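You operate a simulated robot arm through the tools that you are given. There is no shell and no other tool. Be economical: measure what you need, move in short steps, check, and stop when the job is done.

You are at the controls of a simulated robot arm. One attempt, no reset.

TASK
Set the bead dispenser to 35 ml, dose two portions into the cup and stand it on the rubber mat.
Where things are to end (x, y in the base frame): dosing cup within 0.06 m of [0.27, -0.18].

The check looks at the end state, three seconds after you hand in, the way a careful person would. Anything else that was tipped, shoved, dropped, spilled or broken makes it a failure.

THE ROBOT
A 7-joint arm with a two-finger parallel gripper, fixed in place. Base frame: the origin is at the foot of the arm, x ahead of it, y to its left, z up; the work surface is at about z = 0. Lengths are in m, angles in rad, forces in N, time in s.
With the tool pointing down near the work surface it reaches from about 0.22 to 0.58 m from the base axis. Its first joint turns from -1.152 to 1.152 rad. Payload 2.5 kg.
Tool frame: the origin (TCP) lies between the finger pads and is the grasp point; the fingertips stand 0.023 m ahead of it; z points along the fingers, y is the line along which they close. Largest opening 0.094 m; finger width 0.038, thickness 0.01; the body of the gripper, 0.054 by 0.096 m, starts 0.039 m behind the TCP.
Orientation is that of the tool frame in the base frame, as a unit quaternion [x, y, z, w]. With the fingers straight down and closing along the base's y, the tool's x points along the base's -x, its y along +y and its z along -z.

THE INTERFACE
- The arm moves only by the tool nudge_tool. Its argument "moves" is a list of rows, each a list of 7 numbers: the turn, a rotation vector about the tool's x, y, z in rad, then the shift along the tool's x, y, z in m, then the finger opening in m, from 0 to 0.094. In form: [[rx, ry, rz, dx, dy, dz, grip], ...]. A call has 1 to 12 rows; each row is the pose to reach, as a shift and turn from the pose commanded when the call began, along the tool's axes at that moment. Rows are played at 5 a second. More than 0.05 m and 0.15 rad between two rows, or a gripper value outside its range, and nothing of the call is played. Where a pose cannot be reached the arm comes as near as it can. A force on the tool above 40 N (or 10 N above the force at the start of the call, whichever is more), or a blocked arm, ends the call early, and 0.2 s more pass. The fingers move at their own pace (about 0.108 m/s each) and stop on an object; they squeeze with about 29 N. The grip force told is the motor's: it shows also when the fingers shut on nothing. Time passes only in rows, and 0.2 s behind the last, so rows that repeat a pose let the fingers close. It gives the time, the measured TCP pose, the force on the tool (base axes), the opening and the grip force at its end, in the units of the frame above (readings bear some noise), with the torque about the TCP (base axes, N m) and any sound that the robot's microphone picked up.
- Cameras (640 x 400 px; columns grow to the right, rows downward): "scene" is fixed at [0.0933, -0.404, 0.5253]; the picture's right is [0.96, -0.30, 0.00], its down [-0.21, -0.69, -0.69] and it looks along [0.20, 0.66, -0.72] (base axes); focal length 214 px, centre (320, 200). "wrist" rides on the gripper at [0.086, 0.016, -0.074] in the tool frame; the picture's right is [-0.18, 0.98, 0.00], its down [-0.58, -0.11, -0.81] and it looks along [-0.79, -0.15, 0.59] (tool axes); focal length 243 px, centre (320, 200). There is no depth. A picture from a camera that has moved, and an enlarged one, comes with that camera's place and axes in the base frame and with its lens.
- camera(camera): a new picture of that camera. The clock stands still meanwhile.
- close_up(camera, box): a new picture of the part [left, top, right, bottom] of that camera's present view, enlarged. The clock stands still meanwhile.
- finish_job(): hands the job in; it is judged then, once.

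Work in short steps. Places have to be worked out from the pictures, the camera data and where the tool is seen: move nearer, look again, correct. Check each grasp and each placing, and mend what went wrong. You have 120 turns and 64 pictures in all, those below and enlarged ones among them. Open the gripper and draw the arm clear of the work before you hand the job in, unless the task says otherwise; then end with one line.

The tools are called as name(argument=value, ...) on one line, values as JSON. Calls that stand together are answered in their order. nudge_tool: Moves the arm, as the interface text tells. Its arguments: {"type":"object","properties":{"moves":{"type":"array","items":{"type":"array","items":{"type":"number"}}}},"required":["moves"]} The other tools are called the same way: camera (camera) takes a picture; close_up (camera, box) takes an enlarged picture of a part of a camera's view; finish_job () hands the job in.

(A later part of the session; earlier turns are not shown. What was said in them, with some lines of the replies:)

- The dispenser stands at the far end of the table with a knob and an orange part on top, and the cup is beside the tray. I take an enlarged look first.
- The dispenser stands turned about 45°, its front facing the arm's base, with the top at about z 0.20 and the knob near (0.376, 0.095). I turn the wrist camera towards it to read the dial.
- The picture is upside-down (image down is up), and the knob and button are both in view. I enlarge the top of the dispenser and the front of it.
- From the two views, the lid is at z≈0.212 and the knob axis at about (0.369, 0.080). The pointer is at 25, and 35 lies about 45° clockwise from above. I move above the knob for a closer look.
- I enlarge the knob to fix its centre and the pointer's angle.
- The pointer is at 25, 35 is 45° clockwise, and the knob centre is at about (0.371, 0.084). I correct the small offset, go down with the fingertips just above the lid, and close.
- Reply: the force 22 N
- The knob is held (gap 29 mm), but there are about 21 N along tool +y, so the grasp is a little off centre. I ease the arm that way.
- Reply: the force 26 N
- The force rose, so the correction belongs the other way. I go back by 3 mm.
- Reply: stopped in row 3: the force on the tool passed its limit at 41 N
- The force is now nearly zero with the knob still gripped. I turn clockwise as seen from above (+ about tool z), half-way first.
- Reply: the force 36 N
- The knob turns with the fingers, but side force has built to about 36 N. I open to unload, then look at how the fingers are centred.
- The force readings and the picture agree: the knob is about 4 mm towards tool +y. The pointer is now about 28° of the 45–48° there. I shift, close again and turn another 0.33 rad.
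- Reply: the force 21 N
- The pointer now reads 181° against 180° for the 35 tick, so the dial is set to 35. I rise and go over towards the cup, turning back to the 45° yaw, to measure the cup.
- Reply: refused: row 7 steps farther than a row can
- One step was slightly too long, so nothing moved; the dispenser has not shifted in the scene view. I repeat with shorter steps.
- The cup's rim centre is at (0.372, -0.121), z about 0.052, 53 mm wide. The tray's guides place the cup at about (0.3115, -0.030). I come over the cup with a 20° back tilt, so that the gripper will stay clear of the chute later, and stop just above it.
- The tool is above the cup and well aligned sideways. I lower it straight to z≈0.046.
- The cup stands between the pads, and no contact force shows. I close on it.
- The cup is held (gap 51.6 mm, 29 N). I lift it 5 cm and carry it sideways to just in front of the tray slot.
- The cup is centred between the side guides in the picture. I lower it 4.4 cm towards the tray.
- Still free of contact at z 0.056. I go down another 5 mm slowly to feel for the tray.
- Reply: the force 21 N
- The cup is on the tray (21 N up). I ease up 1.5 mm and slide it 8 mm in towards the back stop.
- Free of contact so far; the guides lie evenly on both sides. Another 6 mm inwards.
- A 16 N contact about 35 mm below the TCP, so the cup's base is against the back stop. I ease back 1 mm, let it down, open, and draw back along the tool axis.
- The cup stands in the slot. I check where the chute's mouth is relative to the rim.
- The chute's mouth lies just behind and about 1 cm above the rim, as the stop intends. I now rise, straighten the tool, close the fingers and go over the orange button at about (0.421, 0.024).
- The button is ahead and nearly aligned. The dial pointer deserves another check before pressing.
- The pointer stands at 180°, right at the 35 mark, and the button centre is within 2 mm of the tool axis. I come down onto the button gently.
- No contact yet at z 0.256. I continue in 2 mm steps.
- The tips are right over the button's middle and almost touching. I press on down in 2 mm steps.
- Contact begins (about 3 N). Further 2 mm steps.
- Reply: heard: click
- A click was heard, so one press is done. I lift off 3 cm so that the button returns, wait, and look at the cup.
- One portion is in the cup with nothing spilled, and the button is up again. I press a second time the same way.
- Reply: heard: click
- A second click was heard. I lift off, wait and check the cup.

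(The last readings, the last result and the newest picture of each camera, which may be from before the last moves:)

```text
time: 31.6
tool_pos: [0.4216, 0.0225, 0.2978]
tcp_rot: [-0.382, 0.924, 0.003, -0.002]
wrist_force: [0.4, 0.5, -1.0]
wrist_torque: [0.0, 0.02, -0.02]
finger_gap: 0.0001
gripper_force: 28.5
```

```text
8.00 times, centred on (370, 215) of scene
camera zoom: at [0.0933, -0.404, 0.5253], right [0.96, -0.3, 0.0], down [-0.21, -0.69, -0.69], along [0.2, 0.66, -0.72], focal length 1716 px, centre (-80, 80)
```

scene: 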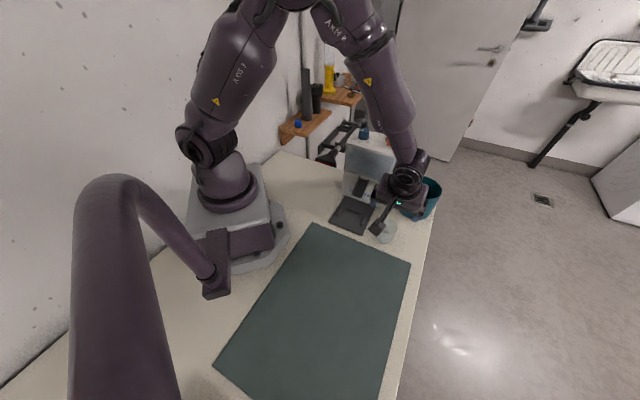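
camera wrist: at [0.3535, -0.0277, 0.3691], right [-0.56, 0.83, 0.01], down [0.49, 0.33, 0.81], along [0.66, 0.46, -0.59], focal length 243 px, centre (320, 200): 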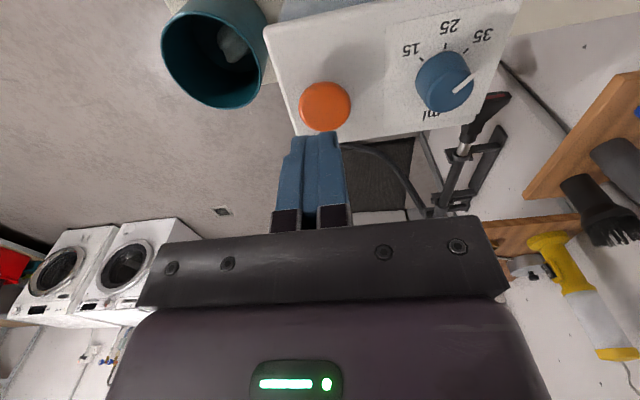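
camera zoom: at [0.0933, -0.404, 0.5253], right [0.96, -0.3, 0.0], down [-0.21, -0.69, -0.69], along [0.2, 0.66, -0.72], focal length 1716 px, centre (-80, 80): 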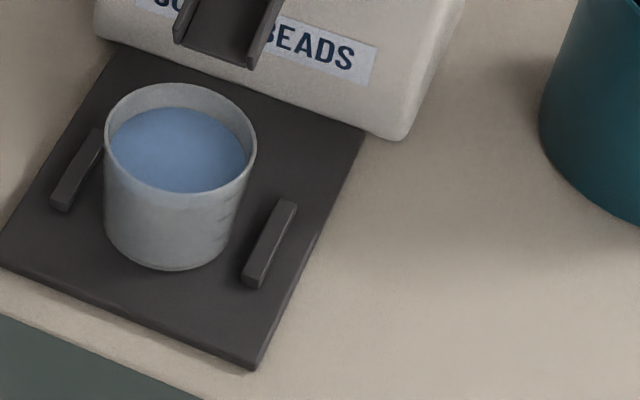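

Two portions are in the cup, nothing is spilled, and the level is just under the rim. I go back along the same way to the place in front of the cup, tilted, with fingers open.

nudge_tool(moves=[[0, 0, 0, 0.041, 0.011, 0, 0.02], [0, 0, 0, 0.082, 0.022, 0, 0.04], [0, 0, 0, 0.123, 0.033, 0, 0.06], [0, 0, 0, 0.1637, 0.0435, 0, 0.08], [0, -0.12, 0, 0.1637, 0.0435, 0.04, 0.08], [0, -0.24, 0, 0.1637, 0.0435, 0.08, 0.08], [0, -0.348, 0, 0.1637, 0.0435, 0.117, 0.08], [0, -0.348, 0, 0.1637, 0.0435, 0.117, 0.08]])

camera(camera="wrist")

```text
time: 33.4
tool_pos: [0.2728, -0.0614, 0.1816]
tcp_rot: [-0.375, 0.911, 0.069, 0.159]
wrist_force: [0.1, 0.4, -0.8]
wrist_torque: [-0.03, 0.0, -0.03]
finger_gap: 0.0799
gripper_force: 0.0
```

```text
25 pictures are left
camera wrist: at [0.1876, -0.1261, 0.2215], right [-0.57, 0.82, 0.07], down [0.27, 0.11, 0.96], along [0.77, 0.56, -0.29], focal length 243 px, centre (320, 200)
```

wrist: 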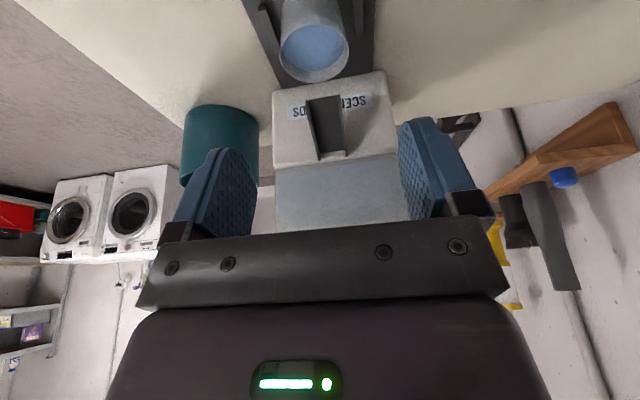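

The view is the same as when I left (within about 1 mm sideways). I advance along the tool axis to the release place.

nudge_tool(moves=[[0, 0, 0, 0, -0.001, 0.04, 0.08], [0, 0, 0, 0, -0.001, 0.08, 0.08], [0, 0, 0, 0, -0.001, 0.105, 0.08], [0, 0, 0, 0, -0.001, 0.125, 0.08], [0, 0, 0, 0, -0.001, 0.1395, 0.08], [0, 0, 0, 0, -0.001, 0.1395, 0.08]])

camera(camera="wrist")

```text
time: 34.8
tool_pos: [0.3075, -0.0282, 0.0488]
tcp_rot: [-0.375, 0.91, 0.069, 0.159]
wrist_force: [-0.4, -0.3, 0.0]
wrist_torque: [0.0, 0.0, 0.0]
finger_gap: 0.08
gripper_force: 0.0
```

```text
24 pictures are left
camera wrist: at [0.2227, -0.0927, 0.089], right [-0.57, 0.82, 0.07], down [0.27, 0.11, 0.96], along [0.77, 0.56, -0.29], focal length 243 px, centre (320, 200)
```

wrist: 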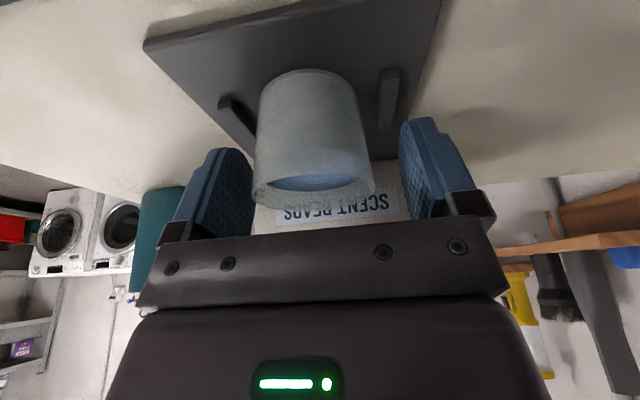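

The cup sits about 3 mm towards tool −y. I shift by that and close slowly so that nothing jolts.

nudge_tool(moves=[[0, 0, 0, 0, -0.003, 0, 0.08], [0, 0, 0, 0, -0.003, 0, 0.068], [0, 0, 0, 0, -0.003, 0, 0.062], [0, 0, 0, 0, -0.003, 0, 0.057], [0, 0, 0, 0, -0.003, 0, 0.053], [0, 0, 0, 0, -0.003, 0, 0.049], [0, 0, 0, 0, -0.003, 0, 0.04], [0, 0, 0, 0, -0.003, 0, 0.04]])

camera(camera="wrist")

```text
time: 36.6
tool_pos: [0.3098, -0.0286, 0.0504]
tcp_rot: [-0.376, 0.91, 0.069, 0.159]
wrist_force: [0.1, 0.4, 0.6]
wrist_torque: [-0.01, 0.02, -0.01]
finger_gap: 0.0519
gripper_force: 29.3
```

```text
23 pictures are left
camera wrist: at [0.2243, -0.0945, 0.09], right [-0.57, 0.82, 0.07], down [0.27, 0.11, 0.96], along [0.77, 0.57, -0.29], focal length 243 px, centre (320, 200)
```

wrist: 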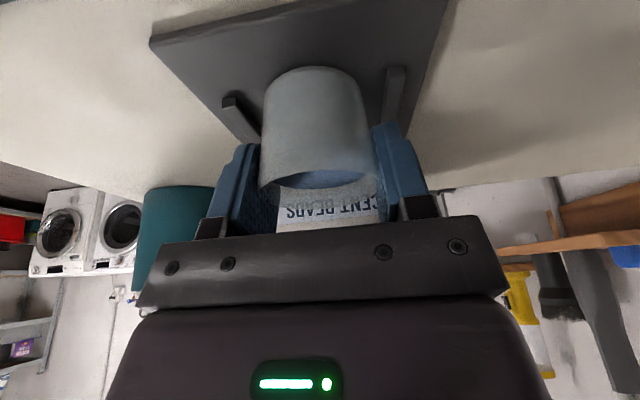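

The grip is good (51.9 mm, 29 N). I draw the cup slowly back and up, clear of the guides and the chute.

nudge_tool(moves=[[0, 0, 0, 0.0031, 0, -0.0033, 0.04], [0, 0, 0, 0.0073, 0, -0.009, 0.04], [0, 0, 0, 0.0102, 0, -0.0186, 0.04], [0, 0, 0, 0.0118, 0, -0.0319, 0.04], [0, 0, 0, 0.0145, 0, -0.0479, 0.04], [0, 0, 0, 0.0145, 0, -0.0479, 0.04]])

camera(camera="scene")

```text
time: 38.0
tool_pos: [0.2857, -0.052, 0.0925]
tcp_rot: [-0.376, 0.91, 0.069, 0.158]
wrist_force: [-0.4, 0.0, -2.0]
wrist_torque: [-0.01, 0.0, 0.0]
finger_gap: 0.0518
gripper_force: 29.2
```

```text
22 pictures are left
```

scene: 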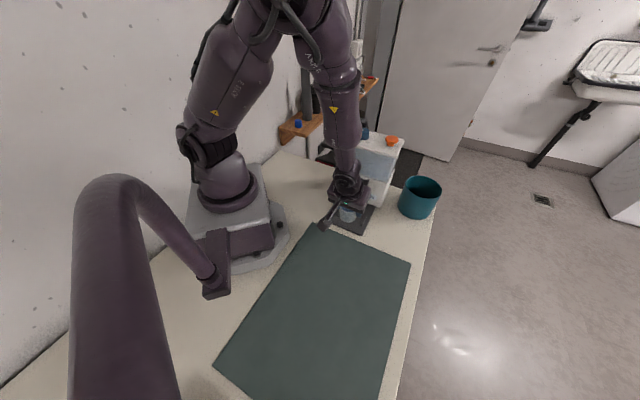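

The cup is clear and level, with nothing left on the tray that I can see. I carry it smoothly to above (0.27, -0.18) on the mat.

nudge_tool(moves=[[0, 0, 0, 0.0076, -0.0064, -0.0028, 0.04], [0, 0, 0, 0.021, -0.0175, -0.0077, 0.04], [0, 0, 0, 0.0382, -0.0318, -0.0139, 0.04], [0, 0, 0, 0.0572, -0.0476, -0.0209, 0.04], [0, 0, 0, 0.0744, -0.0619, -0.0271, 0.04], [0, 0, 0, 0.0878, -0.073, -0.032, 0.04], [0, 0, 0, 0.0954, -0.0794, -0.0348, 0.04], [0, 0, 0, 0.0954, -0.0794, -0.0348, 0.04]])

camera(camera="scene")

```text
time: 39.8
tool_pos: [0.2743, -0.1794, 0.0907]
tcp_rot: [-0.376, 0.91, 0.07, 0.159]
wrist_force: [0.4, -0.5, 0.1]
wrist_torque: [0.02, 0.01, -0.01]
finger_gap: 0.0515
gripper_force: 29.0
```

```text
21 pictures are left
```

scene: 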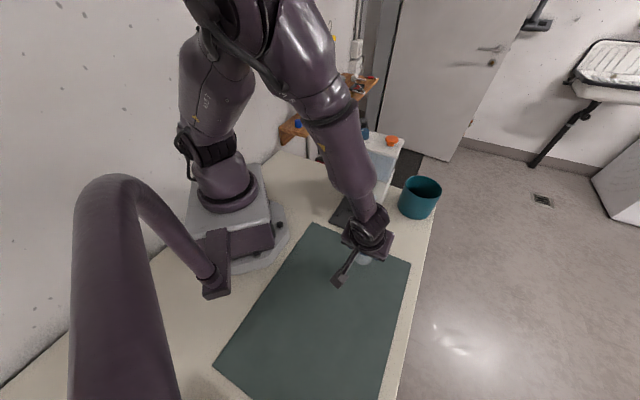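

The TCP is at (0.274, -0.179), so I lower slowly to just above the mat.

nudge_tool(moves=[[0, 0, 0, 0.0034, 0, 0.0094, 0.04], [0, 0, 0, 0.0075, 0, 0.0207, 0.04], [0, 0, 0, 0.011, 0, 0.03, 0.04], [0, 0, 0, 0.013, 0, 0.0357, 0.04], [0, 0, 0, 0.013, 0, 0.0357, 0.04]])

nudge_tool(moves=[[0, 0, 0, 0.0007, 0, 0.0019, 0.04], [0, 0, 0, 0.0007, 0, 0.0019, 0.04]])

```text
time: 41.0
tool_pos: [0.2743, -0.1799, 0.0533]
tcp_rot: [-0.376, 0.91, 0.069, 0.16]
wrist_force: [-0.7, 0.0, 0.2]
wrist_torque: [0.01, -0.03, -0.01]
finger_gap: 0.0516
gripper_force: 28.9
```

```text
time: 41.6
tool_pos: [0.2752, -0.1783, 0.0504]
tcp_rot: [-0.376, 0.91, 0.069, 0.159]
wrist_force: [-0.3, 0.3, -0.3]
wrist_torque: [0.01, 0.0, 0.0]
finger_gap: 0.0518
gripper_force: 28.9
```

No contact yet; another 1.5 mm at a time.

nudge_tool(moves=[[0, 0, 0, 0.0005, 0, 0.0014, 0.04], [0, 0, 0, 0.0005, 0, 0.0014, 0.04]])

nudge_tool(moves=[[0, 0, 0, 0.0004, 0, 0.0011, 0.04], [0, 0, 0, 0.0004, 0, 0.0011, 0.04]])

```text
time: 42.2
tool_pos: [0.2724, -0.1778, 0.0489]
tcp_rot: [-0.376, 0.91, 0.07, 0.159]
wrist_force: [0.1, 0.0, 0.1]
wrist_torque: [0.02, 0.03, 0.02]
finger_gap: 0.0519
gripper_force: 29.1
```

```text
time: 42.8
tool_pos: [0.2737, -0.1791, 0.0482]
tcp_rot: [-0.375, 0.91, 0.069, 0.16]
wrist_force: [-1.0, -0.2, -0.3]
wrist_torque: [0.01, 0.01, 0.01]
finger_gap: 0.052
gripper_force: 28.8
```

nudge_tool(moves=[[0, 0, 0, 0.0005, 0, 0.0014, 0.04], [0, 0, 0, 0.0005, 0, 0.0014, 0.04]])

close_up(camera="wrist", box=[220, 40, 420, 220])

```text
time: 43.4
tool_pos: [0.2734, -0.1782, 0.0468]
tcp_rot: [-0.377, 0.91, 0.07, 0.159]
wrist_force: [-1.1, 1.4, 9.6]
wrist_torque: [0.01, 0.04, 0.02]
finger_gap: 0.0516
gripper_force: 28.9
```

```text
2.22 times, centred on (320, 130) of wrist
camera zoom: at [0.1885, -0.2436, 0.0867], right [-0.57, 0.82, 0.07], down [0.27, 0.11, 0.96], along [0.77, 0.57, -0.29], focal length 539 px, centre (320, 356)
```

zoom: 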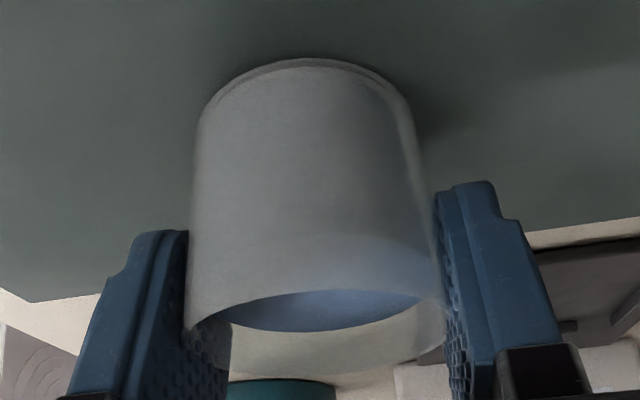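

The cup stands on the mat (10 N contact). I open slowly and draw back along the tool axis.

nudge_tool(moves=[[0, 0, 0, 0, 0, 0, 0.052], [0, 0, 0, 0, 0, 0, 0.058], [0, 0, 0, 0, 0, 0, 0.068], [0, 0, 0, 0, 0, 0, 0.085], [0, 0, 0, 0, 0, 0, 0.085], [0, 0, 0, 0, 0, -0.02, 0.085], [0, 0, 0, 0, 0, -0.06, 0.085], [0, 0, 0, 0, 0, -0.1, 0.085], [0, 0, 0, 0, 0, -0.14, 0.085], [0, 0, 0, -0.01, 0, -0.18, 0.085], [0, 0, 0, -0.02, 0, -0.22, 0.085], [0, 0, 0, -0.02, 0, -0.22, 0.085]])

camera(camera="scene")

camera(camera="wrist")

```text
time: 46.0
tool_pos: [0.2341, -0.22, 0.2616]
tcp_rot: [-0.376, 0.91, 0.069, 0.16]
wrist_force: [-0.4, -0.1, -0.3]
wrist_torque: [0.04, 0.0, 0.02]
finger_gap: 0.0851
gripper_force: 0.2
```

```text
19 pictures are left
```

scene: 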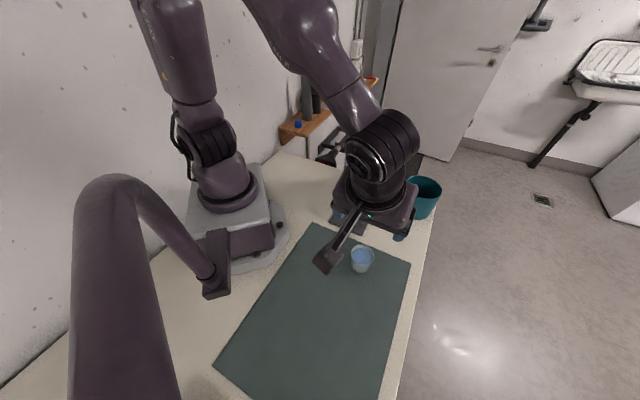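

```text
18 pictures are left
camera wrist: at [0.1486, -0.285, 0.3008], right [-0.57, 0.82, 0.07], down [0.27, 0.11, 0.96], along [0.77, 0.57, -0.29], focal length 243 px, centre (320, 200)
```

wrist: 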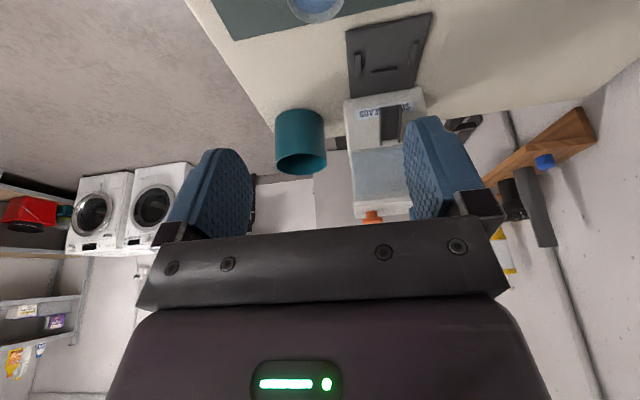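

The cup stands upright on the mat, the tray is empty and the arm is clear. One last close look at the mat and the tray for stray beads.

close_up(camera="scene", box=[310, 200, 430, 290])

close_up(camera="wrist", box=[270, 0, 450, 130])

```text
4.44 times, centred on (370, 245) of scene
camera zoom: at [0.0933, -0.404, 0.5253], right [0.96, -0.3, 0.0], down [-0.21, -0.69, -0.69], along [0.2, 0.66, -0.72], focal length 953 px, centre (98, 0)
```

zoom: 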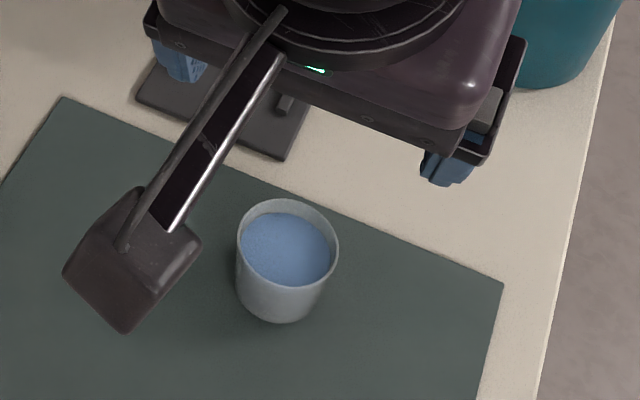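

```text
3.08 times, centred on (360, 65) of wrist
camera zoom: at [0.1486, -0.285, 0.3008], right [-0.57, 0.82, 0.07], down [0.27, 0.11, 0.96], along [0.77, 0.57, -0.29], focal length 746 px, centre (197, 615)
```

zoom: 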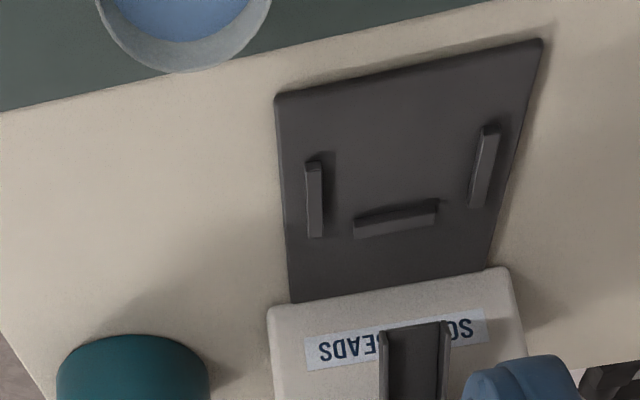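

No spill shows, the cup is upright on the mat near (0.273, -0.179), the dial reads 35 and the gripper is open and clear. I hand the job in.

finish_job()

```text
The job is handed in.
```

The dispenser is set to 35 ml, two portions are in the cup, and the cup stands upright on the rubber mat at about (0.273, -0.179) with no spill visible in the last pictures.
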